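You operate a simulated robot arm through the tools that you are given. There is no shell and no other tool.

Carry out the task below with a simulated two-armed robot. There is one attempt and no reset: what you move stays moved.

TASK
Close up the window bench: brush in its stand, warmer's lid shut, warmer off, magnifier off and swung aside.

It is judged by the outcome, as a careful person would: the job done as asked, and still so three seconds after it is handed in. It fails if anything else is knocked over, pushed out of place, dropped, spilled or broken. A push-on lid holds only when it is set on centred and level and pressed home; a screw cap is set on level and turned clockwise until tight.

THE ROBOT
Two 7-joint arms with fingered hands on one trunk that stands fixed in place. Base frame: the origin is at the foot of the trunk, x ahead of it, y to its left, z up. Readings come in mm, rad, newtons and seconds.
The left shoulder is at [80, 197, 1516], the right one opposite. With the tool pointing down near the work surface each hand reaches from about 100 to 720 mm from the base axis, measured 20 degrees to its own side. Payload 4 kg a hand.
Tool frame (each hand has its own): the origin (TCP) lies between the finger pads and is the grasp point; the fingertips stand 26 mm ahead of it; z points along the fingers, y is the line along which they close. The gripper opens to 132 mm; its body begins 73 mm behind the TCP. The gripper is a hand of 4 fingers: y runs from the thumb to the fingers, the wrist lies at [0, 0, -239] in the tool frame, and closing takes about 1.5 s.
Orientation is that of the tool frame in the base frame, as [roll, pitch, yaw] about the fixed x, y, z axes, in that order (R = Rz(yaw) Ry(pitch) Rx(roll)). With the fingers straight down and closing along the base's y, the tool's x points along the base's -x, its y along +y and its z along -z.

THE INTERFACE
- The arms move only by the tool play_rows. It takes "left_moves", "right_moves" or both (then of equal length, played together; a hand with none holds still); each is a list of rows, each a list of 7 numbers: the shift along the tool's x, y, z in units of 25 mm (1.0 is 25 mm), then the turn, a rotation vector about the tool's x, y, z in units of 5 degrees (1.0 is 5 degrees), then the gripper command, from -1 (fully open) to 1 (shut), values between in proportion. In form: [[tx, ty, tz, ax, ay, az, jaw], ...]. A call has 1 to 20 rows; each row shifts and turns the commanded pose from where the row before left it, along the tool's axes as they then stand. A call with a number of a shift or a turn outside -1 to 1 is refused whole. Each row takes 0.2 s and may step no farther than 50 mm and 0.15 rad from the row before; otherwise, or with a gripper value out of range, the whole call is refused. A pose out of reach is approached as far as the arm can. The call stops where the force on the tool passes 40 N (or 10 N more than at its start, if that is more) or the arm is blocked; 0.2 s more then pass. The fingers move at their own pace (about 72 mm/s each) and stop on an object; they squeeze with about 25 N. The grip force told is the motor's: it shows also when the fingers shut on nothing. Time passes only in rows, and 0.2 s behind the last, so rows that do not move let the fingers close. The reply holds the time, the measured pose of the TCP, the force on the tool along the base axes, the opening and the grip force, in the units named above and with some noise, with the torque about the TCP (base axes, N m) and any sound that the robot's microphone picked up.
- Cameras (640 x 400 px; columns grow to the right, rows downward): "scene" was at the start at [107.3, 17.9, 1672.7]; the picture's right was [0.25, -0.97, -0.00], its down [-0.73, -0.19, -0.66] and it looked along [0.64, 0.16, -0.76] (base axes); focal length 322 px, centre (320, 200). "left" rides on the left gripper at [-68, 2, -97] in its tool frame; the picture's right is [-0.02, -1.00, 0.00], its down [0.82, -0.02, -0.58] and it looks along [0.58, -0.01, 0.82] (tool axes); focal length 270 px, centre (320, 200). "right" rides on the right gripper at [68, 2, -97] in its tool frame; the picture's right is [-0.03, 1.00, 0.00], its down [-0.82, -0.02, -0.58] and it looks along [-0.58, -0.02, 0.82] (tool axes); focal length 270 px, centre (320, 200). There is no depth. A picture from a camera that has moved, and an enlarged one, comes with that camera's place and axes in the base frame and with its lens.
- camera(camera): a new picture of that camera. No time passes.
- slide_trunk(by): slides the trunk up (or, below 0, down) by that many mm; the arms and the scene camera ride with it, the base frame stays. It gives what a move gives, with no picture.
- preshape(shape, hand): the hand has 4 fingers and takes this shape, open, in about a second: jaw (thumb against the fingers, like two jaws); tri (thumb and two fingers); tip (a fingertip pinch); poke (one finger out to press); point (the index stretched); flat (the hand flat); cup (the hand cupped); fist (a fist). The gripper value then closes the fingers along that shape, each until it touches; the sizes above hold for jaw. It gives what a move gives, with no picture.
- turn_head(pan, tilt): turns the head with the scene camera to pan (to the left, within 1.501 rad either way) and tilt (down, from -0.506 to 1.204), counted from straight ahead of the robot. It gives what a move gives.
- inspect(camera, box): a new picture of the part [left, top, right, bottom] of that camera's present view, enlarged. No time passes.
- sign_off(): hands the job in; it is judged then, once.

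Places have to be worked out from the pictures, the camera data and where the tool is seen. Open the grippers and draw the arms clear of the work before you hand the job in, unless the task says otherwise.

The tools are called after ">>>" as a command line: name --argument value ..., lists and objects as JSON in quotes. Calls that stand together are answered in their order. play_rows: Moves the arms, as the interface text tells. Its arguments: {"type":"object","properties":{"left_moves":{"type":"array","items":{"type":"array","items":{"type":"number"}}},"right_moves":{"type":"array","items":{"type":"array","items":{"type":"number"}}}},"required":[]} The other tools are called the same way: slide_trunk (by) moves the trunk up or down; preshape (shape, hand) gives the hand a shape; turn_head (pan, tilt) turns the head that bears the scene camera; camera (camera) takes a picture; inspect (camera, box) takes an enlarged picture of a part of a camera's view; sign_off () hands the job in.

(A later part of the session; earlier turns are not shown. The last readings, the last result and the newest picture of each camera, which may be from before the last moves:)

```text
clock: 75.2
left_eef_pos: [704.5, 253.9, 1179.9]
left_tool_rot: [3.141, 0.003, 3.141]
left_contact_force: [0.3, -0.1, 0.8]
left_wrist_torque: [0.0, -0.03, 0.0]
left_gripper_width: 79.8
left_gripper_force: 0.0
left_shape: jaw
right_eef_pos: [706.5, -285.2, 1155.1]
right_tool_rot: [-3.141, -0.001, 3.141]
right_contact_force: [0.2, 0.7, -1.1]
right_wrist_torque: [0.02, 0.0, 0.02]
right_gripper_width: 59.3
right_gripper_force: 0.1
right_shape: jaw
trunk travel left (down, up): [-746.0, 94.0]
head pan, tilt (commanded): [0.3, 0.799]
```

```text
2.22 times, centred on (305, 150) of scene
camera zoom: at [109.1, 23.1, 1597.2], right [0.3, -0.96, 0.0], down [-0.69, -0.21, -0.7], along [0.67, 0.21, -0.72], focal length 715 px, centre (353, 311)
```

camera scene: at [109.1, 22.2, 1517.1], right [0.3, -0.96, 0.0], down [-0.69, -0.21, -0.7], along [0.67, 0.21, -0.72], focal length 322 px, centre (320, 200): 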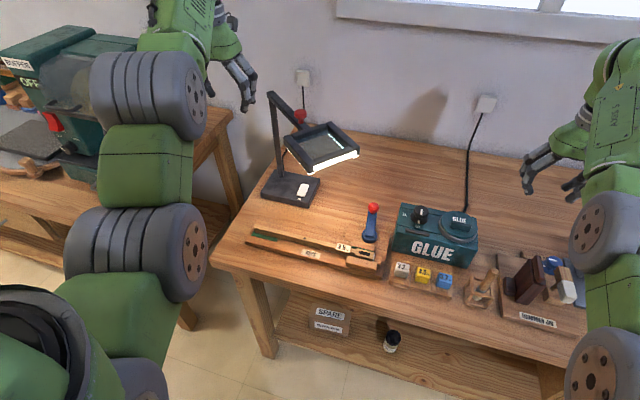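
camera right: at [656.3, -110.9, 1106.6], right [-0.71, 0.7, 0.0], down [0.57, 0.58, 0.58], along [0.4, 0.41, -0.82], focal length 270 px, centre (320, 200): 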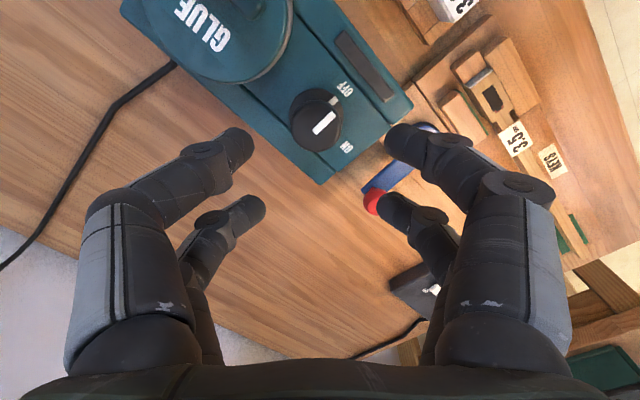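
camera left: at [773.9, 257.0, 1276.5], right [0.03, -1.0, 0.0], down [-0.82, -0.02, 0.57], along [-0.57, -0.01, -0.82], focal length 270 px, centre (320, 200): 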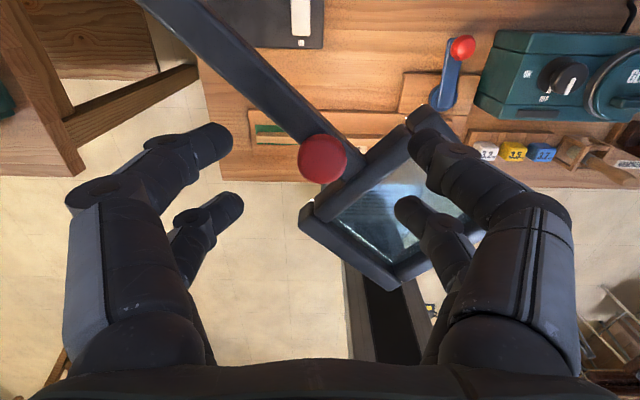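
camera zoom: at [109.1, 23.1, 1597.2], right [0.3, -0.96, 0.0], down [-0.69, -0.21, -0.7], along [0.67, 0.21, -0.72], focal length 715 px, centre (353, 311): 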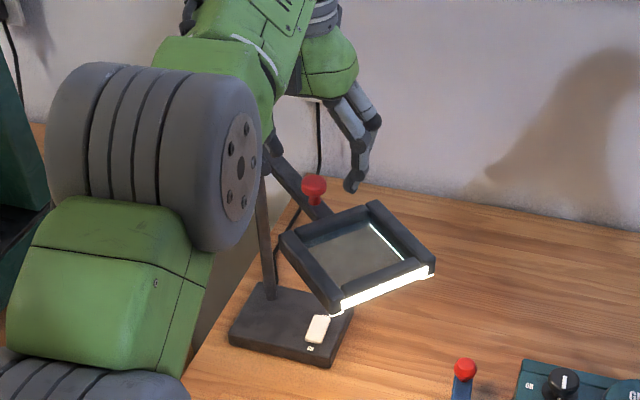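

The knob is exactly under the tool axis now. I narrow the opening a little, descend 38 mm so the tips straddle the knob head, and check.

>>> play_rows --left_moves '[[0, 0, 0.5, 0, 0, 0, 0.0], [0, 0, 0.5, 0, 0, 0, 0.0], [0, 0, 0.5, 0, 0, 0, 0.0]]'

>>> camera --camera "left"

>>> inspect --camera "scene" --box '[250, 80, 370, 200]'

```text
clock: 76.0
left_eef_pos: [703.3, 252.6, 1147.8]
left_tool_rot: [3.14, 0.012, 3.141]
left_contact_force: [1.4, 1.1, 13.0]
left_wrist_torque: [-0.48, 0.27, -0.01]
left_gripper_width: 66.2
left_gripper_force: 0.0
left_shape: jaw
right_eef_pos: [703.6, -285.2, 1155.8]
right_tool_rot: [-3.141, 0.002, -3.14]
right_contact_force: [0.0, 0.8, -0.4]
right_wrist_torque: [0.01, 0.03, 0.0]
right_gripper_width: 59.0
right_gripper_force: 0.1
right_shape: jaw
trunk travel left (down, up): [-746.0, 94.0]
head pan, tilt (commanded): [0.3, 0.799]
```

```text
taken
camera left: at [771.6, 255.6, 1244.2], right [0.03, -1.0, 0.0], down [-0.82, -0.02, 0.57], along [-0.57, -0.01, -0.82], focal length 270 px, centre (320, 200)
```

left: 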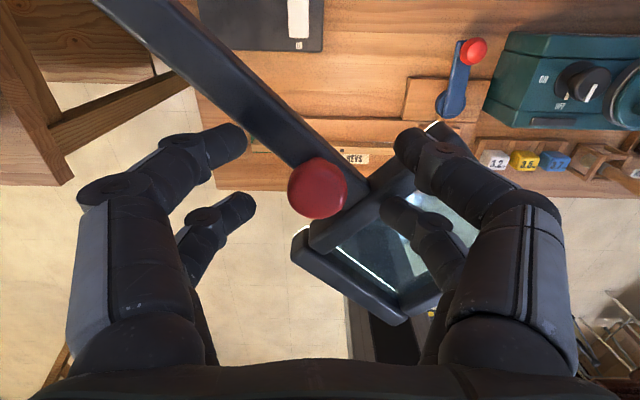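

```text
3.33 times, centred on (310, 140) of scene
camera zoom: at [105.3, 21.4, 1597.8], right [0.3, -0.96, 0.0], down [-0.68, -0.21, -0.7], along [0.67, 0.21, -0.72], focal length 1072 px, centre (353, 400)
```

zoom: 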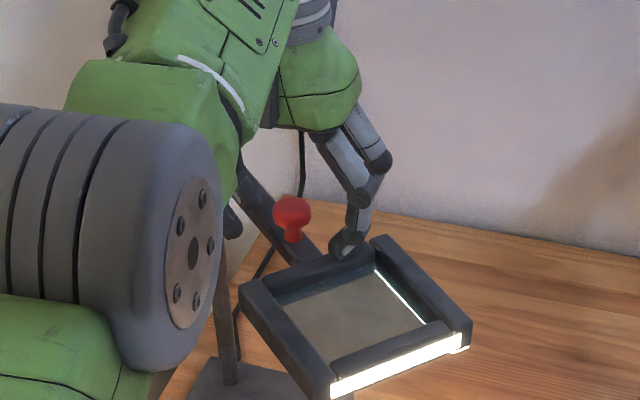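

A right-side finger touched the lens frame's top bar (13 N), so I rise at once and turn the hand 45° counter-clockwise, so that the fingers come down on either side of the boom, clear of the lens.

>>> play_rows --left_moves '[[0, 0, -0.6, 0, 0, 0, 0.0], [0, 0, -0.8, 0, 0, 0, 0.0], [0, 0, 0, 0, 0, -1, 0.0], [0, 0, 0, 0, 0, -1, 0.0], [0, 0, 0, 0, 0, -1, 0.0], [0, 0, 0, 0, 0, -1, 0.0], [0, 0, 0, 0, 0, -1, 0.0], [0, 0, 0, 0, 0, -1, 0.0], [0, 0, 0, 0, 0, -1, 0.0], [0, 0, 0, 0, 0, -1, 0.0], [0, 0, 0, 0, 0, -1, 0.0]]'

>>> camera --camera "left"

>>> inspect --camera "scene" --box '[220, 70, 400, 240]'

```text
clock: 78.4
left_eef_pos: [705.7, 254.8, 1177.5]
left_tool_rot: [-3.14, 0.003, -2.353]
left_contact_force: [0.2, -0.3, 0.0]
left_wrist_torque: [-0.01, 0.03, -0.03]
left_gripper_width: 66.1
left_gripper_force: 0.2
left_shape: jaw
right_eef_pos: [706.5, -285.1, 1153.6]
right_tool_rot: [3.141, -0.001, 3.14]
right_contact_force: [-0.2, 0.4, 0.2]
right_wrist_torque: [-0.03, 0.01, 0.01]
right_gripper_width: 59.1
right_gripper_force: 0.0
right_shape: jaw
trunk travel left (down, up): [-746.0, 94.0]
head pan, tilt (commanded): [0.3, 0.799]
```

```text
taken
camera left: at [753.2, 304.9, 1273.7], right [0.73, -0.69, 0.0], down [-0.56, -0.59, 0.58], along [-0.39, -0.42, -0.82], focal length 270 px, centre (320, 200)
```

left: 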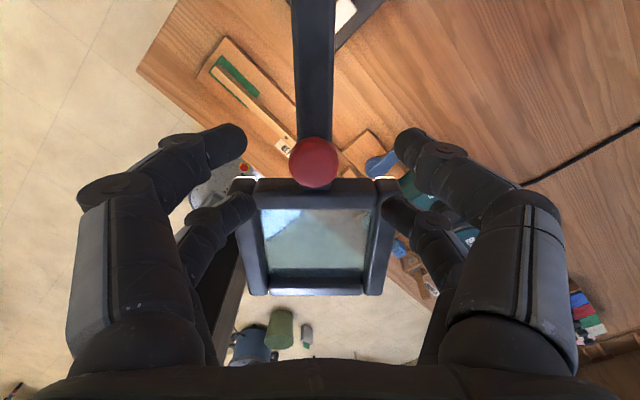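

```text
2.35 times, centred on (310, 155) of scene
camera zoom: at [109.3, 22.7, 1597.1], right [0.3, -0.96, 0.0], down [-0.69, -0.21, -0.7], along [0.67, 0.21, -0.72], focal length 757 px, centre (344, 306)
```

zoom: 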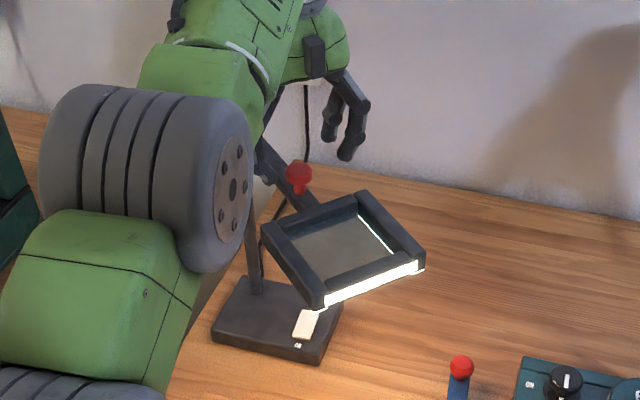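

Now the boom runs straight between the fingers. I shift 19 mm towards the post so that only the lens-side finger pair straddles the knob, centre it, and descend 33 mm watching the force.

>>> play_rows --left_moves '[[-0.76, 0.15, 0, 0, 0, 0, 0.0], [0, 0, 0.5, 0, 0, 0, 0.0], [0, 0, 0.5, 0, 0, 0, 0.0], [0, 0, 0.3, 0, 0, 0, 0.0]]'

>>> camera --camera "left"

>>> inspect --camera "scene" --box '[250, 80, 370, 200]'

```text
clock: 79.4
left_eef_pos: [715.0, 270.9, 1144.9]
left_tool_rot: [-3.137, 0.002, -2.355]
left_contact_force: [0.7, 1.0, -0.1]
left_wrist_torque: [-0.02, 0.01, -0.01]
left_gripper_width: 66.2
left_gripper_force: 0.1
left_shape: jaw
right_eef_pos: [707.2, -285.1, 1154.0]
right_tool_rot: [3.141, 0.0, 3.141]
right_contact_force: [0.3, 0.3, 0.8]
right_wrist_torque: [0.01, -0.01, 0.0]
right_gripper_width: 58.9
right_gripper_force: 0.1
right_shape: jaw
trunk travel left (down, up): [-746.0, 94.0]
head pan, tilt (commanded): [0.3, 0.799]
```

```text
taken
camera left: at [763.5, 321.3, 1242.3], right [0.72, -0.69, 0.0], down [-0.56, -0.59, 0.58], along [-0.39, -0.42, -0.82], focal length 270 px, centre (320, 200)
```

left: 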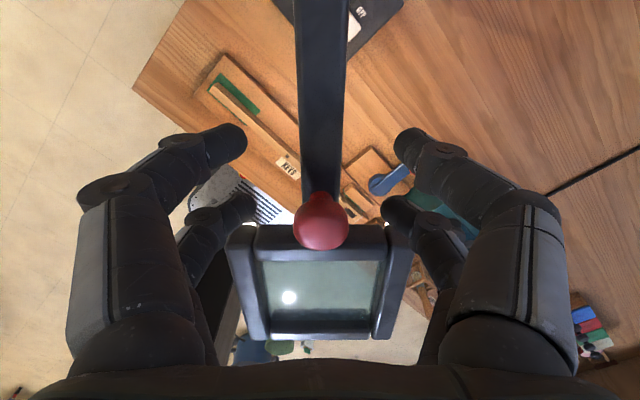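

```text
3.33 times, centred on (310, 140) of scene
camera zoom: at [109.0, 22.8, 1597.2], right [0.3, -0.96, 0.0], down [-0.69, -0.21, -0.7], along [0.67, 0.21, -0.72], focal length 1072 px, centre (353, 400)
```

zoom: 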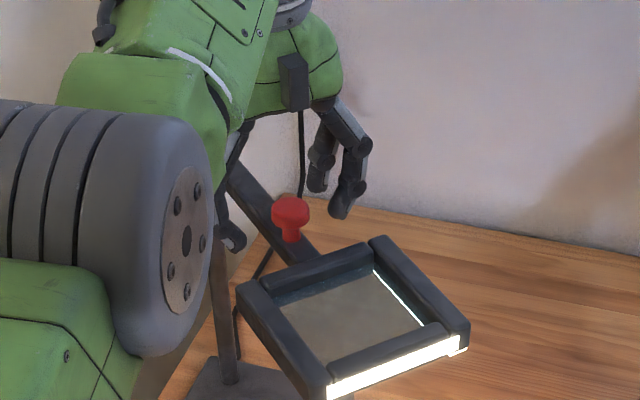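

No contact; the lens-side pair stands on either side of the knob. I close gently.

>>> play_rows --left_moves '[[0, 0, 0, 0, 0, 0, 0.3], [0, 0, 0, 0, 0, 0, 0.5], [0, 0, 0, 0, 0, 0, 0.65], [0, 0, 0, 0, 0, 0, 0.8], [0, 0, 0, 0, 0, 0, 0.8]]'

>>> camera --camera "left"

>>> inspect --camera "scene" --box '[250, 80, 370, 200]'

```text
clock: 80.6
left_eef_pos: [715.4, 270.9, 1145.5]
left_tool_rot: [-3.139, 0.001, -2.357]
left_contact_force: [0.4, -0.6, 0.0]
left_wrist_torque: [-0.02, -0.02, -0.01]
left_gripper_width: 13.5
left_gripper_force: 0.1
left_shape: jaw
right_eef_pos: [706.5, -286.0, 1153.8]
right_tool_rot: [-3.142, 0.001, -3.141]
right_contact_force: [0.1, -0.5, 0.4]
right_wrist_torque: [-0.01, 0.01, -0.02]
right_gripper_width: 59.0
right_gripper_force: 0.0
right_shape: jaw
trunk travel left (down, up): [-746.0, 94.0]
head pan, tilt (commanded): [0.3, 0.799]
```

```text
taken
camera left: at [763.5, 321.1, 1242.2], right [0.72, -0.69, 0.0], down [-0.56, -0.59, 0.58], along [-0.4, -0.42, -0.82], focal length 270 px, centre (320, 200)
```

left: 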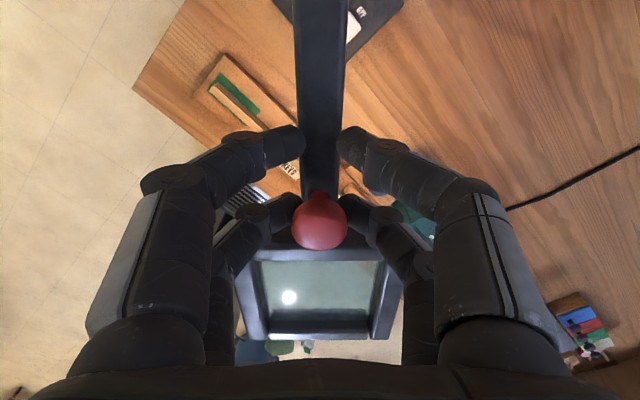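

```text
3.33 times, centred on (310, 140) of scene
camera zoom: at [109.1, 22.6, 1597.2], right [0.3, -0.96, 0.0], down [-0.69, -0.21, -0.7], along [0.67, 0.21, -0.72], focal length 1072 px, centre (353, 400)
```

zoom: 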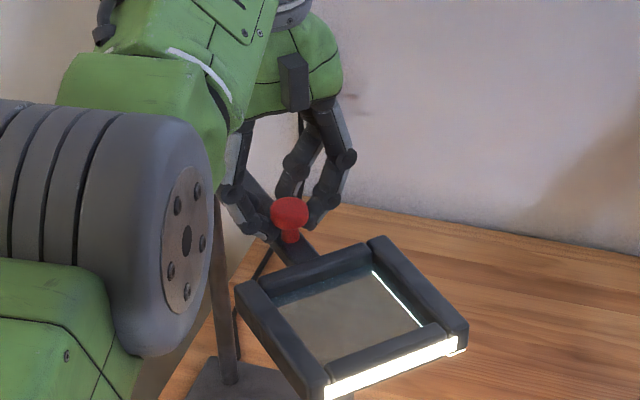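

The fingers cage the knob and boom without squeezing; the post lies 146 mm behind the TCP along the boom. I swing the boom clockwise (lens towards the left) by 20° along the arc and check forces and picture.

>>> play_rows --left_moves '[[-0.022, 0.508, 0, 0, 0, 1, 0.8], [-0.022, 0.508, 0, 0, 0, 1, 0.8], [-0.022, 0.508, 0, 0, 0, 1, 0.8], [-0.022, 0.508, 0, 0, 0, 1, 0.8]]'

>>> camera --camera "left"

>>> camera --camera "scene"

```text
clock: 81.6
left_eef_pos: [686.3, 313.0, 1145.4]
left_tool_rot: [-3.14, 0.003, -2.707]
left_contact_force: [0.4, 0.5, -0.4]
left_wrist_torque: [-0.02, -0.01, 0.0]
left_gripper_width: 13.7
left_gripper_force: 0.0
left_shape: jaw
right_eef_pos: [705.2, -284.9, 1154.2]
right_tool_rot: [3.14, 0.0, 3.141]
right_contact_force: [-0.1, 0.4, -0.2]
right_wrist_torque: [-0.04, 0.01, -0.02]
right_gripper_width: 58.9
right_gripper_force: 0.0
right_shape: jaw
trunk travel left (down, up): [-746.0, 94.0]
head pan, tilt (commanded): [0.3, 0.799]
```

```text
taken
camera left: at [748.7, 344.5, 1241.4], right [0.44, -0.9, 0.0], down [-0.73, -0.36, 0.57], along [-0.51, -0.26, -0.82], focal length 270 px, centre (320, 200)
```

left: 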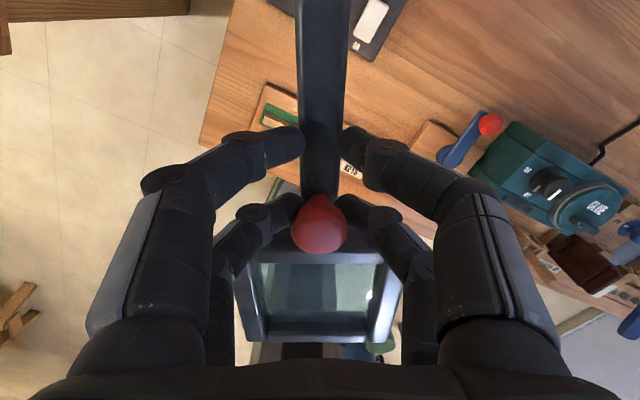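

```text
taken
camera scene: at [108.9, 23.2, 1597.2], right [0.3, -0.96, 0.0], down [-0.69, -0.21, -0.7], along [0.67, 0.21, -0.72], focal length 322 px, centre (320, 200)
```

scene: 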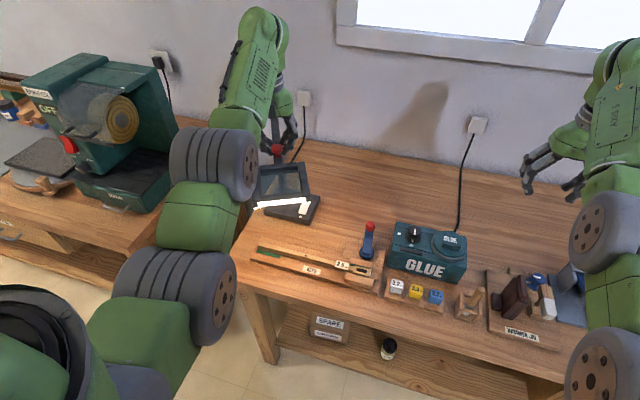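

It follows freely with no force. I continue another 25°.

>>> play_rows --left_moves '[[-0.022, 0.508, 0, 0, 0, 1, 0.8], [-0.022, 0.508, 0, 0, 0, 1, 0.8], [-0.022, 0.508, 0, 0, 0, 1, 0.8], [-0.022, 0.508, 0, 0, 0, 1, 0.8], [-0.022, 0.508, 0, 0, 0, 1, 0.8]]'

>>> camera --camera "left"

>>> camera --camera "scene"

```text
clock: 82.8
left_eef_pos: [672.9, 374.3, 1143.8]
left_tool_rot: [-3.141, 0.003, -3.141]
left_contact_force: [-0.4, 0.2, -0.8]
left_wrist_torque: [-0.03, -0.01, 0.02]
left_gripper_width: 13.8
left_gripper_force: 0.1
left_shape: jaw
right_eef_pos: [706.4, -285.1, 1155.0]
right_tool_rot: [-3.141, 0.0, -3.141]
right_contact_force: [0.2, -1.0, 0.1]
right_wrist_torque: [0.01, 0.03, -0.01]
right_gripper_width: 59.1
right_gripper_force: 0.1
right_shape: jaw
trunk travel left (down, up): [-746.0, 94.0]
head pan, tilt (commanded): [0.3, 0.799]
```

```text
taken
camera left: at [741.7, 376.7, 1241.9], right [0.02, -1.0, 0.0], down [-0.82, -0.02, 0.57], along [-0.57, -0.01, -0.82], focal length 270 px, centre (320, 200)
```

left: 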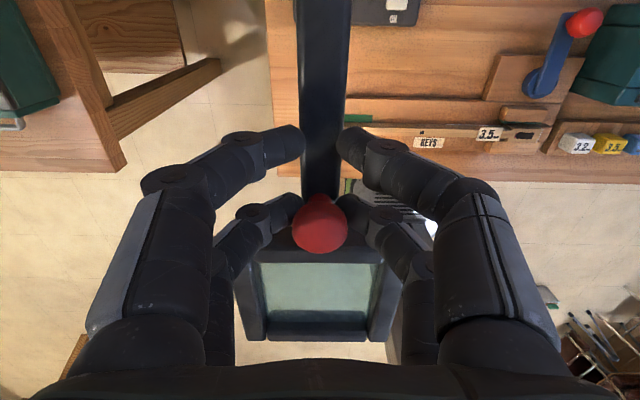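

```text
taken
camera scene: at [109.0, 23.5, 1597.1], right [0.3, -0.96, 0.0], down [-0.69, -0.21, -0.7], along [0.67, 0.21, -0.72], focal length 322 px, centre (320, 200)
```

scene: 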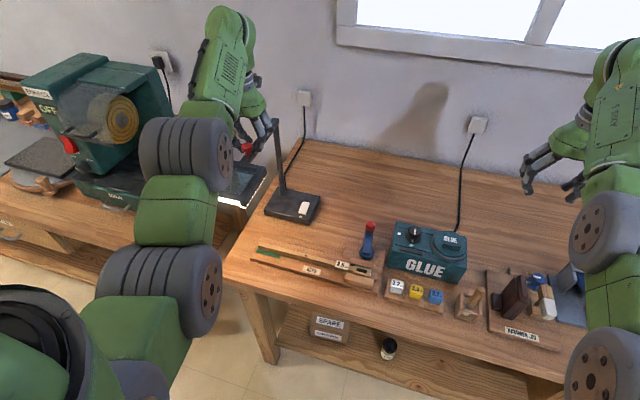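

The lens has left the key board's main area and everything moves freely. I continue up to about 20° more, to the edge of reach.

>>> play_rows --left_moves '[[-0.022, 0.508, 0, 0, 0, 1, 0.8], [-0.022, 0.508, 0, 0, 0, 1, 0.8], [-0.022, 0.508, 0, 0, 0, 1, 0.8], [-0.022, 0.508, 0, 0, 0, 1, 0.8]]'

>>> camera --camera "left"

>>> camera --camera "scene"

```text
clock: 83.8
left_eef_pos: [684.2, 407.0, 1144.8]
left_tool_rot: [-3.123, 0.005, 2.805]
left_contact_force: [17.8, -35.1, -5.2]
left_wrist_torque: [-0.14, -0.35, 2.1]
left_gripper_width: 30.2
left_gripper_force: 0.0
left_shape: jaw
right_eef_pos: [709.9, -289.1, 1149.1]
right_tool_rot: [3.136, -0.004, -3.138]
right_contact_force: [0.3, -1.2, -0.1]
right_wrist_torque: [0.02, -0.01, 0.02]
right_gripper_width: 58.8
right_gripper_force: 0.0
right_shape: jaw
trunk travel left (down, up): [-746.0, 94.0]
head pan, tilt (commanded): [0.3, 0.799]
stopped in row 4 (left hand): the force on the tool passed its limit at 41 N (the readings are from after the stop); the commanded pose is now the measured one
```

```text
taken
camera left: at [750.6, 389.5, 1242.1], right [-0.31, -0.95, 0.02], down [-0.78, 0.26, 0.57], along [-0.55, 0.16, -0.82], focal length 270 px, centre (320, 200)
```

left: 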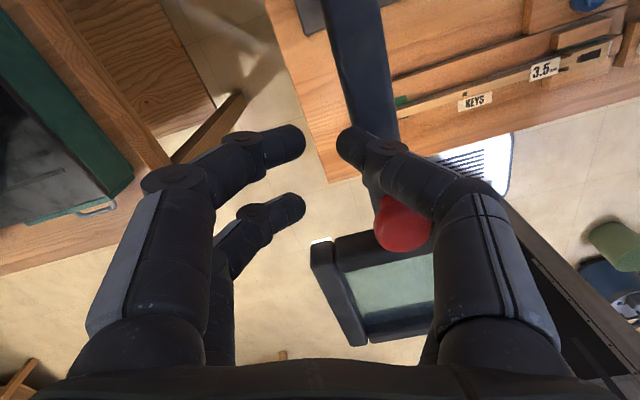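

```text
taken
camera scene: at [114.0, 12.5, 1596.8], right [0.29, -0.96, -0.01], down [-0.69, -0.21, -0.7], along [0.66, 0.21, -0.72], focal length 322 px, centre (320, 200)
```

scene: 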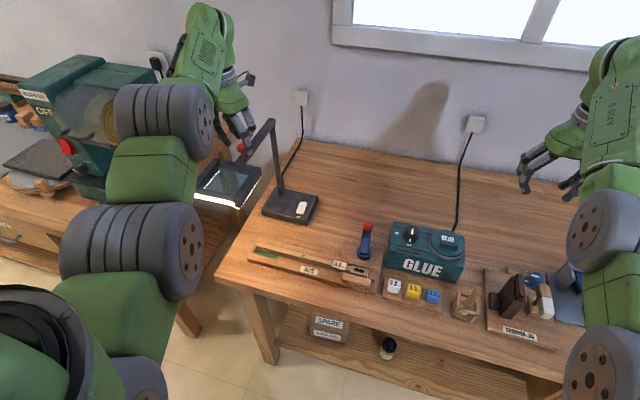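

The boom hit a stop at roughly 172–175° (41 N). I back off at once by 12 mm and look at where the boom stands and whether the base has stayed put.

>>> play_rows --left_moves '[[0, -0.3, 0, 0, 0, -0.8, 0.8], [0, -0.3, 0, 0, 0, -0.8, 0.8], [0, 0, 0, 0, 0, 0, 0.8]]'

>>> camera --camera "left"

>>> camera --camera "scene"

```text
clock: 84.6
left_eef_pos: [676.8, 402.5, 1146.5]
left_tool_rot: [-3.136, 0.002, 2.947]
left_contact_force: [4.6, -17.8, -2.1]
left_wrist_torque: [-0.12, -0.09, 0.58]
left_gripper_width: 28.7
left_gripper_force: 0.0
left_shape: jaw
right_eef_pos: [708.5, -286.5, 1151.8]
right_tool_rot: [3.136, -0.003, -3.139]
right_contact_force: [-0.3, 0.2, 0.3]
right_wrist_torque: [0.03, -0.01, 0.01]
right_gripper_width: 58.9
right_gripper_force: 0.1
right_shape: jaw
trunk travel left (down, up): [-746.0, 94.0]
head pan, tilt (commanded): [0.3, 0.799]
```

```text
taken
camera left: at [745.3, 392.3, 1242.8], right [-0.17, -0.99, 0.01], down [-0.8, 0.14, 0.58], along [-0.57, 0.09, -0.82], focal length 270 px, centre (320, 200)
```

left: 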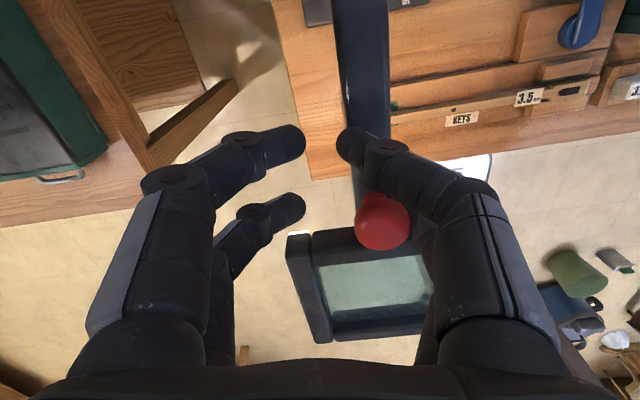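

```text
taken
camera scene: at [111.3, 17.2, 1597.1], right [0.3, -0.96, 0.0], down [-0.69, -0.21, -0.7], along [0.66, 0.21, -0.72], focal length 322 px, centre (320, 200)
```

scene: 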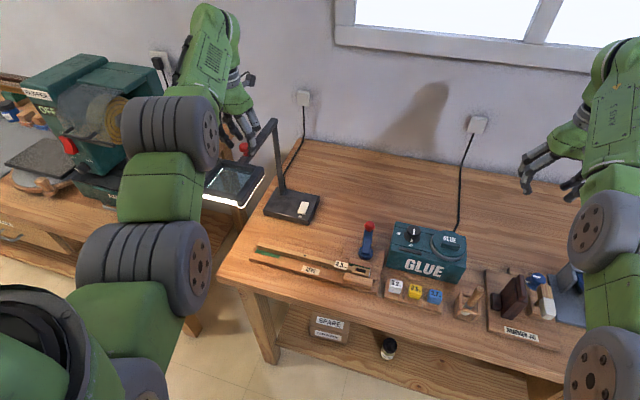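

The knob is at (651,374): the boom points straight at the robot (180°), the base did not move, and that is a hard stop — 45° from the start and the lens still reaches over the board's end. The other direction must be the intended one, so I first re-centre the hand on the boom.

>>> play_rows --left_moves '[[0, -0.45, 0, 0, 0, -0.8, 0.6], [0, -0.45, 0, 0, 0, -0.7, 0.6], [0.05, -0.2, 0, 0, 0, -0.7, 0.6], [0, 0, 0, 0, 0, 0, 0.6]]'

>>> camera --camera "left"

```text
clock: 85.6
left_eef_pos: [670.1, 379.7, 1144.7]
left_tool_rot: [-3.132, 0.005, 3.139]
left_contact_force: [0.5, -0.6, -0.4]
left_wrist_torque: [-0.02, -0.01, 0.03]
left_gripper_width: 26.0
left_gripper_force: 0.1
left_shape: jaw
right_eef_pos: [707.1, -281.8, 1153.8]
right_tool_rot: [3.14, 0.0, -3.138]
right_contact_force: [-0.3, -0.1, 0.6]
right_wrist_torque: [-0.01, 0.03, 0.03]
right_gripper_width: 58.9
right_gripper_force: 0.0
right_shape: jaw
trunk travel left (down, up): [-746.0, 94.0]
head pan, tilt (commanded): [0.3, 0.799]
```

```text
taken
camera left: at [739.6, 383.4, 1242.5], right [0.02, -1.0, 0.01], down [-0.82, -0.01, 0.58], along [-0.58, -0.02, -0.82], focal length 270 px, centre (320, 200)
```

left: 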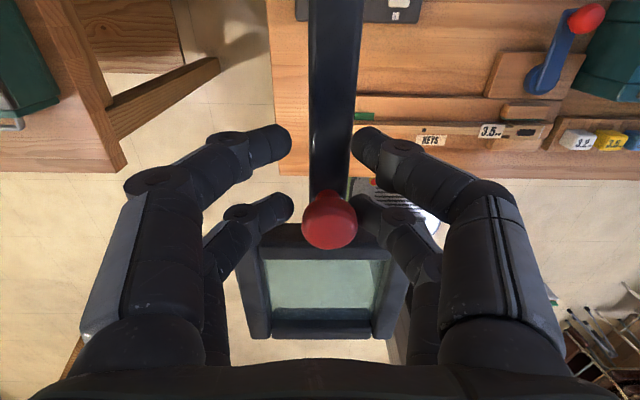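

Re-centred with no force. Now I swing the boom the other way (counter-clockwise), 40° to begin with, back towards its start angle.

>>> play_rows --left_moves '[[-0.022, -0.508, 0, 0, 0, -1, 0.75], [-0.022, -0.508, 0, 0, 0, -1, 0.75], [-0.022, -0.508, 0, 0, 0, -1, 0.75], [-0.022, -0.508, 0, 0, 0, -1, 0.75], [-0.022, -0.508, 0, 0, 0, -1, 0.75], [-0.022, -0.508, 0, 0, 0, -1, 0.75], [-0.022, -0.508, 0, 0, 0, -1, 0.75], [-0.022, -0.508, 0, 0, 0, -1, 0.75]]'

>>> camera --camera "left"

>>> camera --camera "scene"

```text
clock: 87.4
left_eef_pos: [703.3, 284.4, 1147.4]
left_tool_rot: [-3.13, -0.005, -2.448]
left_contact_force: [0.1, 1.0, -0.7]
left_wrist_torque: [-0.02, 0.02, -0.01]
left_gripper_width: 16.8
left_gripper_force: 0.1
left_shape: jaw
right_eef_pos: [707.6, -282.1, 1153.3]
right_tool_rot: [-3.14, -0.001, -3.137]
right_contact_force: [1.1, 0.9, -0.1]
right_wrist_torque: [-0.01, -0.02, 0.0]
right_gripper_width: 58.8
right_gripper_force: 0.0
right_shape: jaw
trunk travel left (down, up): [-746.0, 94.0]
head pan, tilt (commanded): [0.3, 0.799]
```

```text
taken
camera left: at [756.4, 332.0, 1243.3], right [0.66, -0.75, 0.01], down [-0.62, -0.53, 0.58], along [-0.43, -0.39, -0.81], focal length 270 px, centre (320, 200)
```

left: 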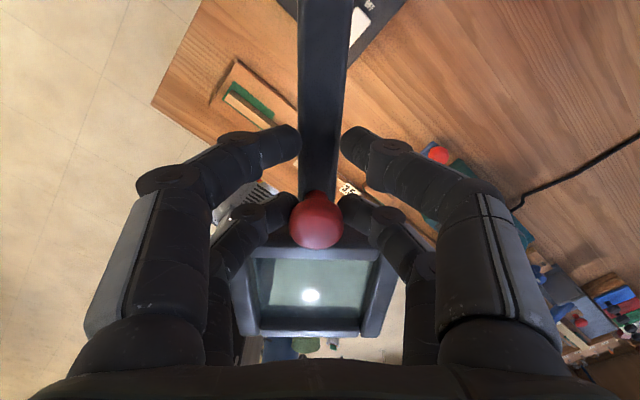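

```text
taken
camera scene: at [109.8, 22.2, 1597.1], right [0.3, -0.96, 0.0], down [-0.69, -0.21, -0.7], along [0.67, 0.21, -0.72], focal length 322 px, centre (320, 200)
```

scene: 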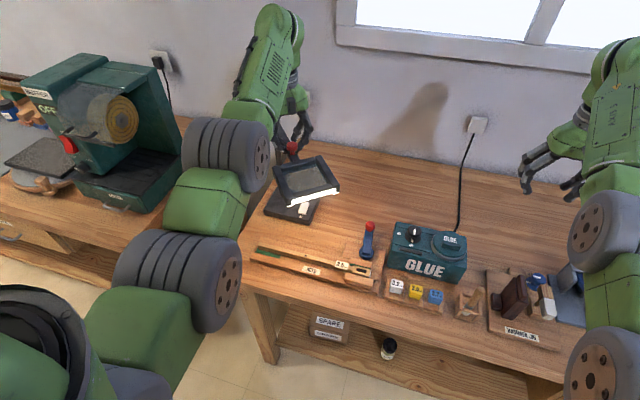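

The boom follows well (now ≈ 220°). To get further than the arm's plain reach, I lean the hand forward 20° about the knob (rising slightly) while it stays caged.

>>> play_rows --left_moves '[[0, 0, -0.06, 0.64, -0.77, 0, 0.7], [0, 0, -0.06, 0.64, -0.77, 0, 0.7], [0, 0, -0.06, 0.64, -0.77, 0, 0.7], [0, 0, -0.06, 0.64, -0.77, 0, 0.7]]'

>>> camera --camera "left"

>>> inspect --camera "scene" --box '[240, 100, 370, 230]'

```text
clock: 88.4
left_eef_pos: [701.2, 284.8, 1153.5]
left_tool_rot: [-2.899, 0.263, -2.415]
left_contact_force: [0.9, -0.2, -0.8]
left_wrist_torque: [0.01, 0.01, 0.02]
left_gripper_width: 19.4
left_gripper_force: 0.1
left_shape: jaw
right_eef_pos: [706.8, -281.5, 1155.5]
right_tool_rot: [3.141, 0.0, -3.137]
right_contact_force: [-0.6, 0.2, 0.1]
right_wrist_torque: [0.02, -0.04, 0.01]
right_gripper_width: 59.2
right_gripper_force: 0.0
right_shape: jaw
trunk travel left (down, up): [-746.0, 94.0]
head pan, tilt (commanded): [0.3, 0.799]
```

```text
taken
camera left: at [717.8, 332.2, 1261.2], right [0.62, -0.75, 0.24], down [-0.78, -0.53, 0.34], along [-0.13, -0.39, -0.91], focal length 270 px, centre (320, 200)
```

left: 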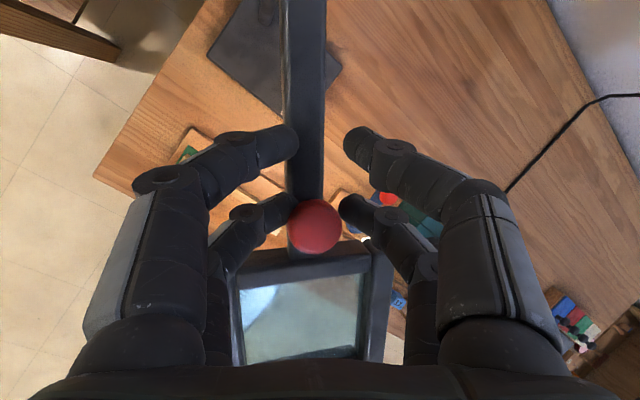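

```text
3.08 times, centred on (305, 165) of scene
camera zoom: at [108.1, 23.0, 1597.3], right [0.3, -0.96, 0.0], down [-0.68, -0.21, -0.7], along [0.67, 0.21, -0.72], focal length 990 px, centre (366, 308)
```

zoom: 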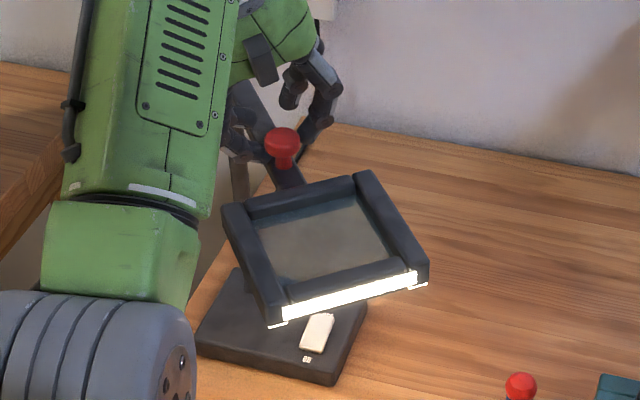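

The hand leans 20° and still straddles the boom. I go on swinging counter-clockwise by another 20°, keeping the lean direction fixed.

>>> play_rows --left_moves '[[0.015, -0.499, 0.119, 0, 0, -1, 0.7], [0.015, -0.496, 0.13, 0, 0, -1, 0.7], [0.014, -0.493, 0.14, 0, 0, -1, 0.7], [0.013, -0.49, 0.15, 0, 0, -1, 0.7]]'

>>> camera --camera "left"

>>> camera --camera "scene"

```text
clock: 89.4
left_eef_pos: [739.8, 248.2, 1153.6]
left_tool_rot: [-2.831, 0.164, -2.071]
left_contact_force: [0.8, -0.4, 0.4]
left_wrist_torque: [0.04, -0.02, 0.0]
left_gripper_width: 19.8
left_gripper_force: 0.1
left_shape: jaw
right_eef_pos: [707.8, -281.6, 1152.8]
right_tool_rot: [3.14, -0.001, -3.137]
right_contact_force: [-0.7, -0.4, 0.4]
right_wrist_torque: [0.0, 0.03, -0.02]
right_gripper_width: 59.1
right_gripper_force: 0.0
right_shape: jaw
trunk travel left (down, up): [-746.0, 94.0]
head pan, tilt (commanded): [0.3, 0.799]
```

```text
taken
camera left: at [740.0, 310.7, 1254.0], right [0.82, -0.48, 0.31], down [-0.57, -0.71, 0.42], along [0.02, -0.52, -0.86], focal length 270 px, centre (320, 200)
```

left: 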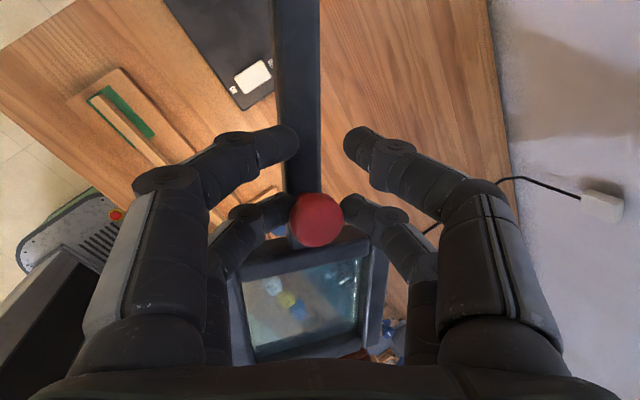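

```text
taken
camera scene: at [109.8, 22.4, 1597.1], right [0.3, -0.96, 0.0], down [-0.69, -0.21, -0.7], along [0.67, 0.21, -0.72], focal length 322 px, centre (320, 200)
```

scene: 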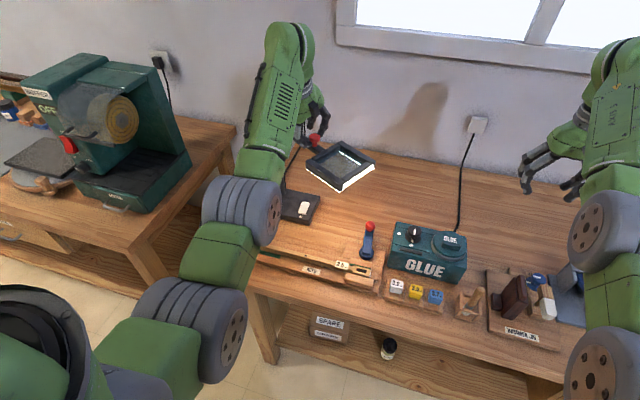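

Moving freely at ≈ 237°. I continue 20° more.

>>> play_rows --left_moves '[[0.012, -0.488, 0.157, 0, 0, -1, 0.7], [0.01, -0.486, 0.164, 0, 0, -1, 0.7], [0.008, -0.484, 0.17, 0, 0, -1, 0.7], [0.006, -0.482, 0.174, 0, 0, -1, 0.7]]'

>>> camera --camera "left"

>>> camera --camera "scene"

```text
clock: 90.5
left_eef_pos: [783.3, 241.2, 1162.8]
left_tool_rot: [-2.779, 0.064, -1.735]
left_contact_force: [-24.6, 23.3, 15.1]
left_wrist_torque: [0.63, 1.28, -1.3]
left_gripper_width: 32.0
left_gripper_force: 0.0
left_shape: jaw
right_eef_pos: [699.4, -281.3, 1159.4]
right_tool_rot: [-3.139, 0.005, 3.141]
right_contact_force: [0.2, -0.1, 0.1]
right_wrist_torque: [0.01, 0.03, -0.03]
right_gripper_width: 59.0
right_gripper_force: 0.0
right_shape: jaw
trunk travel left (down, up): [-746.0, 94.0]
head pan, tilt (commanded): [0.3, 0.799]
stopped in row 4 (left hand): the force on the tool passed its limit at 42 N (the readings are from after the stop); the commanded pose is now the measured one
```

```text
taken
camera left: at [759.0, 308.7, 1256.9], right [0.92, -0.15, 0.36], down [-0.32, -0.81, 0.49], along [0.21, -0.57, -0.79], focal length 270 px, centre (320, 200)
```

left: 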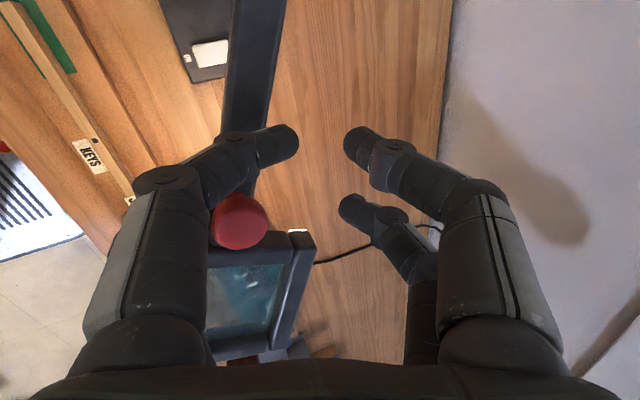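

```text
taken
camera scene: at [98.3, 27.3, 1597.8], right [0.3, -0.95, 0.0], down [-0.68, -0.21, -0.7], along [0.67, 0.2, -0.71], focal length 322 px, centre (320, 200)
```

scene: 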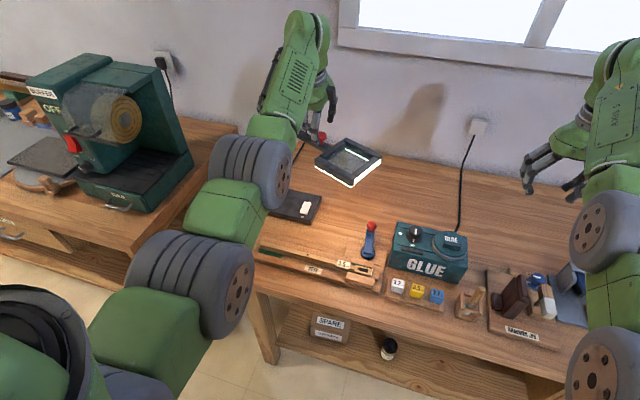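

Here too is a hard stop: the knob is at (746,225), i.e. boom ≈ 244°. So the range is about 180°–244°, the start (226°) lies near this end, and "aside" must be the long way, lens to the left, up to the 180° stop. I relieve the force first.

>>> play_rows --left_moves '[[0.11, 0.6, -0.06, 0, 0, 1, 0.7], [0.1, 0.6, -0.02, 0, 0, 1, 0.7], [0, 0, 0, 0, 0, 1, 0.7]]'

>>> camera --camera "left"

>>> inspect --camera "scene" --box '[240, 100, 400, 260]'

```text
clock: 91.3
left_eef_pos: [756.0, 237.5, 1150.3]
left_tool_rot: [-2.807, 0.144, -1.988]
left_contact_force: [-6.2, 18.3, 18.1]
left_wrist_torque: [0.27, 0.48, -0.33]
left_gripper_width: 21.8
left_gripper_force: 0.1
left_shape: jaw
right_eef_pos: [701.9, -281.3, 1157.2]
right_tool_rot: [-3.14, 0.004, 3.14]
right_contact_force: [-0.4, 0.1, 1.0]
right_wrist_torque: [0.0, -0.02, 0.0]
right_gripper_width: 59.2
right_gripper_force: 0.1
right_shape: jaw
trunk travel left (down, up): [-746.0, 94.0]
head pan, tilt (commanded): [0.3, 0.799]
```

```text
taken
camera left: at [748.9, 302.0, 1250.6], right [0.85, -0.4, 0.33], down [-0.52, -0.74, 0.43], along [0.07, -0.53, -0.84], focal length 270 px, centre (320, 200)
```

left: 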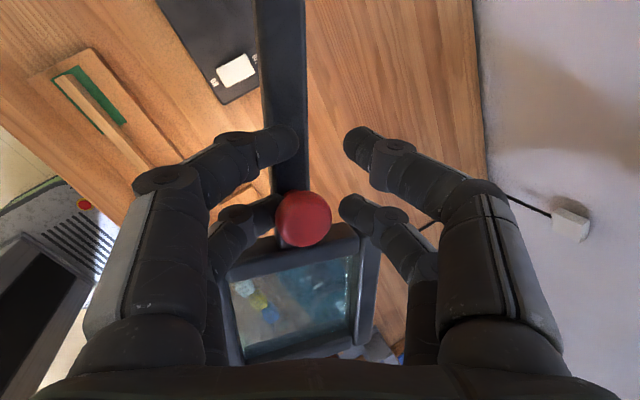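

```text
2.50 times, centred on (320, 180) of scene
camera zoom: at [103.1, 26.1, 1597.6], right [0.29, -0.96, 0.0], down [-0.68, -0.21, -0.7], along [0.67, 0.2, -0.71], focal length 804 px, centre (320, 250)
```

zoom: 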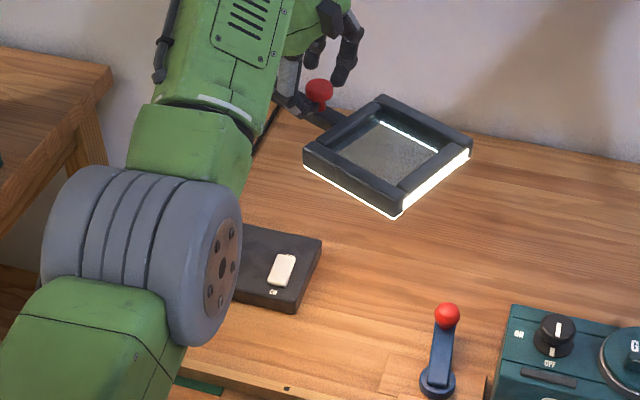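

Some force remains, partly from leaning on the boom's top, so I raise the hand 6 mm and move 14 mm back along the arc.

>>> play_rows --left_moves '[[-0.027, 0.226, -0.2, 0, 0, 0.5, 0.6], [-0.027, 0.226, -0.2, 0, 0, 0.5, 0.6], [0, 0, 0, 0, 0, 0, 0.6]]'

>>> camera --camera "left"

```text
clock: 92.1
left_eef_pos: [745.6, 241.6, 1151.7]
left_tool_rot: [-2.828, 0.171, -2.072]
left_contact_force: [0.2, -0.1, -0.4]
left_wrist_torque: [0.03, 0.0, -0.02]
left_gripper_width: 26.1
left_gripper_force: 0.0
left_shape: jaw
right_eef_pos: [707.3, -281.6, 1155.8]
right_tool_rot: [-3.141, 0.0, -3.14]
right_contact_force: [0.2, -0.2, 0.2]
right_wrist_torque: [-0.02, 0.01, 0.0]
right_gripper_width: 58.9
right_gripper_force: 0.1
right_shape: jaw
trunk travel left (down, up): [-746.0, 94.0]
head pan, tilt (commanded): [0.3, 0.799]
```

```text
taken
camera left: at [744.6, 303.3, 1254.1], right [0.82, -0.48, 0.31], down [-0.57, -0.71, 0.41], along [0.02, -0.51, -0.86], focal length 270 px, centre (320, 200)
```

left: 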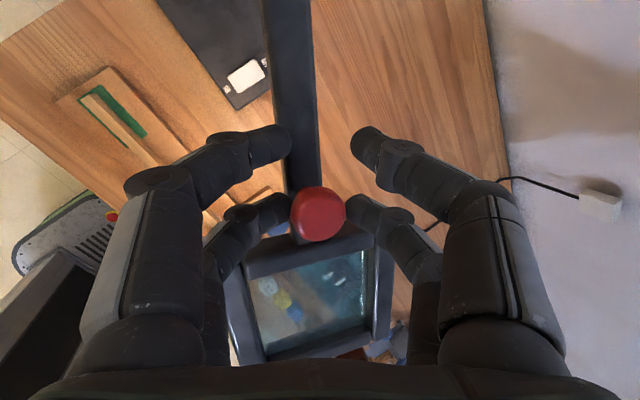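

No force now. I swing the boom back clockwise by 25° along the same arc.

>>> play_rows --left_moves '[[-0.056, 0.485, -0.157, 0, 0, 1, 0.7], [-0.056, 0.487, -0.15, 0, 0, 1, 0.7], [-0.056, 0.49, -0.14, 0, 0, 1, 0.7], [-0.056, 0.493, -0.13, 0, 0, 1, 0.7], [-0.056, 0.496, -0.119, 0, 0, 1, 0.7]]'

>>> camera --camera "left"

```text
clock: 93.3
left_eef_pos: [702.7, 284.8, 1154.4]
left_tool_rot: [-2.927, 0.29, -2.505]
left_contact_force: [0.0, -0.1, -0.5]
left_wrist_torque: [0.02, 0.01, 0.01]
left_gripper_width: 20.2
left_gripper_force: 0.0
left_shape: jaw
right_eef_pos: [706.6, -283.0, 1153.4]
right_tool_rot: [3.141, 0.002, -3.141]
right_contact_force: [-0.4, 0.3, -0.2]
right_wrist_torque: [0.02, 0.0, 0.01]
right_gripper_width: 59.3
right_gripper_force: 0.0
right_shape: jaw
trunk travel left (down, up): [-746.0, 94.0]
head pan, tilt (commanded): [0.3, 0.799]
```

```text
taken
camera left: at [721.5, 327.9, 1264.4], right [0.55, -0.81, 0.21], down [-0.82, -0.48, 0.31], along [-0.15, -0.34, -0.93], focal length 270 px, centre (320, 200)
```

left: 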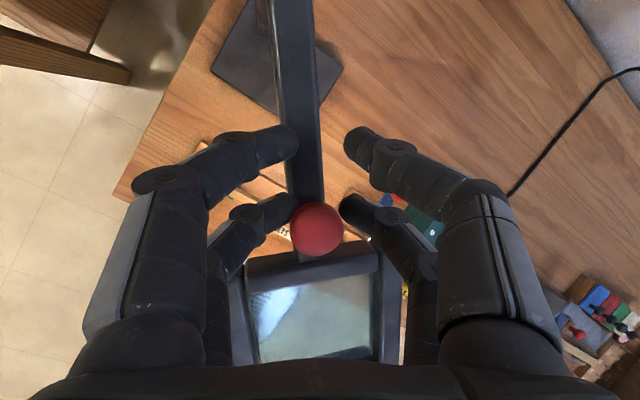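

The boom is at ≈ 218° again. I take the 20° lean out, lowering a little so the fingers hold the knob as before.

>>> play_rows --left_moves '[[0, 0, 0.08, -0.585, 0.845, 0, 0.7], [0, 0, 0.08, -0.585, 0.845, 0, 0.7], [0, 0, 0.08, -0.585, 0.845, 0, 0.7], [0, 0, 0.08, -0.585, 0.845, 0, 0.7]]'

>>> camera --camera "left"

```text
clock: 94.3
left_eef_pos: [705.0, 286.5, 1146.3]
left_tool_rot: [-3.139, -0.004, -2.536]
left_contact_force: [-0.1, -0.2, -0.6]
left_wrist_torque: [0.01, 0.01, 0.0]
left_gripper_width: 19.8
left_gripper_force: 0.0
left_shape: jaw
right_eef_pos: [706.3, -284.0, 1153.7]
right_tool_rot: [-3.141, -0.001, 3.141]
right_contact_force: [0.9, 0.0, 0.0]
right_wrist_torque: [0.0, 0.0, -0.01]
right_gripper_width: 58.9
right_gripper_force: 0.0
right_shape: jaw
trunk travel left (down, up): [-746.0, 94.0]
head pan, tilt (commanded): [0.3, 0.799]
```

```text
taken
camera left: at [761.8, 327.6, 1242.2], right [0.59, -0.81, 0.0], down [-0.66, -0.48, 0.58], along [-0.47, -0.34, -0.81], focal length 270 px, centre (320, 200)
```

left: 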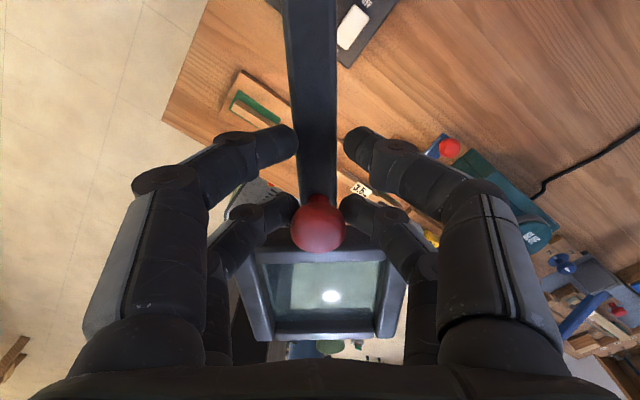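

I swing the boom clockwise along the arc, 40°, back to the left stop.

>>> play_rows --left_moves '[[-0.022, 0.5, 0, 0, 0, 0.9, 0.75], [-0.022, 0.5, 0, 0, 0, 0.9, 0.75], [-0.022, 0.5, 0, 0, 0, 0.9, 0.75], [-0.022, 0.5, 0, 0, 0, 0.9, 0.75], [-0.022, 0.5, 0, 0, 0, 0.9, 0.75], [-0.022, 0.5, 0, 0, 0, 1, 0.75], [-0.022, 0.5, 0, 0, 0, 1, 0.75]]'

>>> camera --camera "left"

```text
clock: 95.9
left_eef_pos: [677.4, 367.5, 1147.0]
left_tool_rot: [-3.135, 0.0, -3.105]
left_contact_force: [-0.2, -0.1, 0.3]
left_wrist_torque: [0.02, -0.02, 0.02]
left_gripper_width: 16.8
left_gripper_force: 0.1
left_shape: jaw
right_eef_pos: [706.8, -283.8, 1154.4]
right_tool_rot: [-3.141, -0.001, 3.142]
right_contact_force: [0.0, -0.1, 0.6]
right_wrist_torque: [-0.02, 0.0, -0.03]
right_gripper_width: 58.7
right_gripper_force: 0.0
right_shape: jaw
trunk travel left (down, up): [-746.0, 94.0]
head pan, tilt (commanded): [0.3, 0.799]
```

```text
taken
camera left: at [746.6, 373.4, 1243.4], right [0.06, -1.0, 0.01], down [-0.81, -0.05, 0.58], along [-0.58, -0.04, -0.82], focal length 270 px, centre (320, 200)
```

left: 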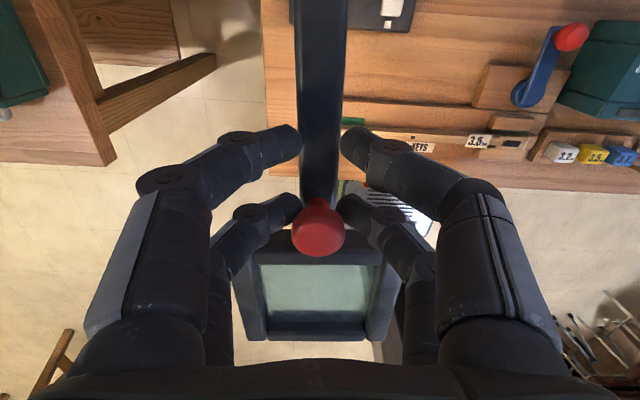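

Almost at the stop (≈ 182°). I push the last bit in small steps until the stop is felt lightly.

>>> play_rows --left_moves '[[0, 0.16, 0, 0, 0, 0.3, 0.75], [0, 0.16, 0, 0, 0, 0.3, 0.75], [0, 0.16, 0, 0, 0, 0.3, 0.75]]'

>>> camera --camera "left"

```text
clock: 96.7
left_eef_pos: [675.5, 378.4, 1146.8]
left_tool_rot: [-3.136, 0.0, 3.101]
left_contact_force: [0.4, -1.5, 0.6]
left_wrist_torque: [0.01, -0.03, 0.05]
left_gripper_width: 17.3
left_gripper_force: 0.0
left_shape: jaw
right_eef_pos: [707.3, -283.4, 1154.8]
right_tool_rot: [3.141, 0.001, -3.141]
right_contact_force: [-0.6, -0.1, 0.4]
right_wrist_torque: [-0.03, 0.01, -0.02]
right_gripper_width: 59.0
right_gripper_force: 0.0
right_shape: jaw
trunk travel left (down, up): [-746.0, 94.0]
head pan, tilt (commanded): [0.3, 0.799]
```

```text
taken
camera left: at [746.2, 378.5, 1243.4], right [-0.02, -1.0, 0.01], down [-0.82, 0.02, 0.58], along [-0.58, 0.0, -0.82], focal length 270 px, centre (320, 200)
```

left: 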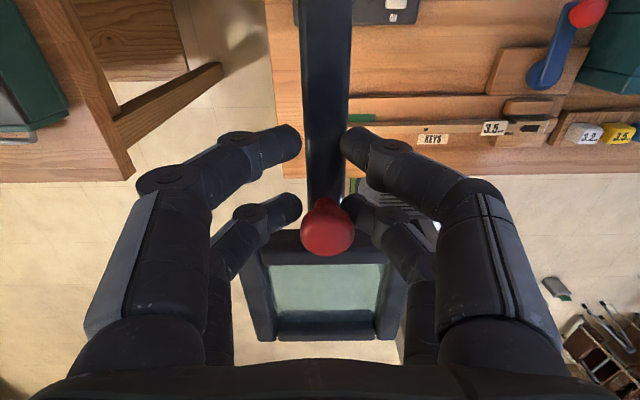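

The right fingers just begin to feel the stop. I push 6 mm more.

>>> play_rows --left_moves '[[0, 0.12, 0, 0, 0, 0.2, 0.75], [0, 0.12, 0, 0, 0, 0.2, 0.75]]'

>>> camera --camera "left"

```text
clock: 97.3
left_eef_pos: [676.2, 383.1, 1147.5]
left_tool_rot: [-3.137, -0.001, 3.067]
left_contact_force: [2.2, -5.2, -0.9]
left_wrist_torque: [-0.03, -0.02, 0.16]
left_gripper_width: 17.7
left_gripper_force: 0.1
left_shape: jaw
right_eef_pos: [706.5, -286.7, 1153.5]
right_tool_rot: [3.141, 0.001, 3.141]
right_contact_force: [0.5, -0.7, 0.0]
right_wrist_torque: [0.01, 0.0, -0.01]
right_gripper_width: 59.0
right_gripper_force: 0.0
right_shape: jaw
trunk travel left (down, up): [-746.0, 94.0]
head pan, tilt (commanded): [0.3, 0.799]
```

```text
taken
camera left: at [746.7, 381.0, 1243.3], right [-0.05, -1.0, 0.01], down [-0.81, 0.04, 0.58], along [-0.58, 0.03, -0.82], focal length 270 px, centre (320, 200)
```

left: 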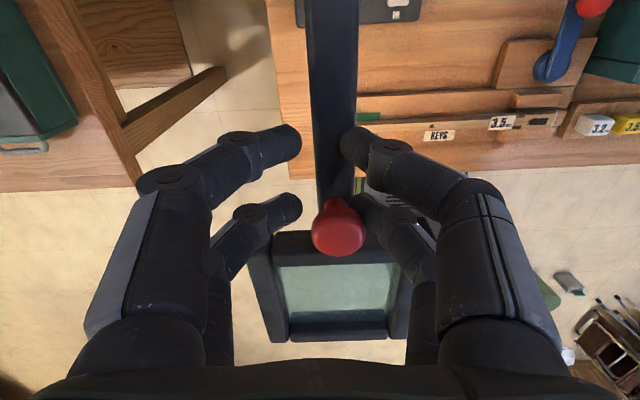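

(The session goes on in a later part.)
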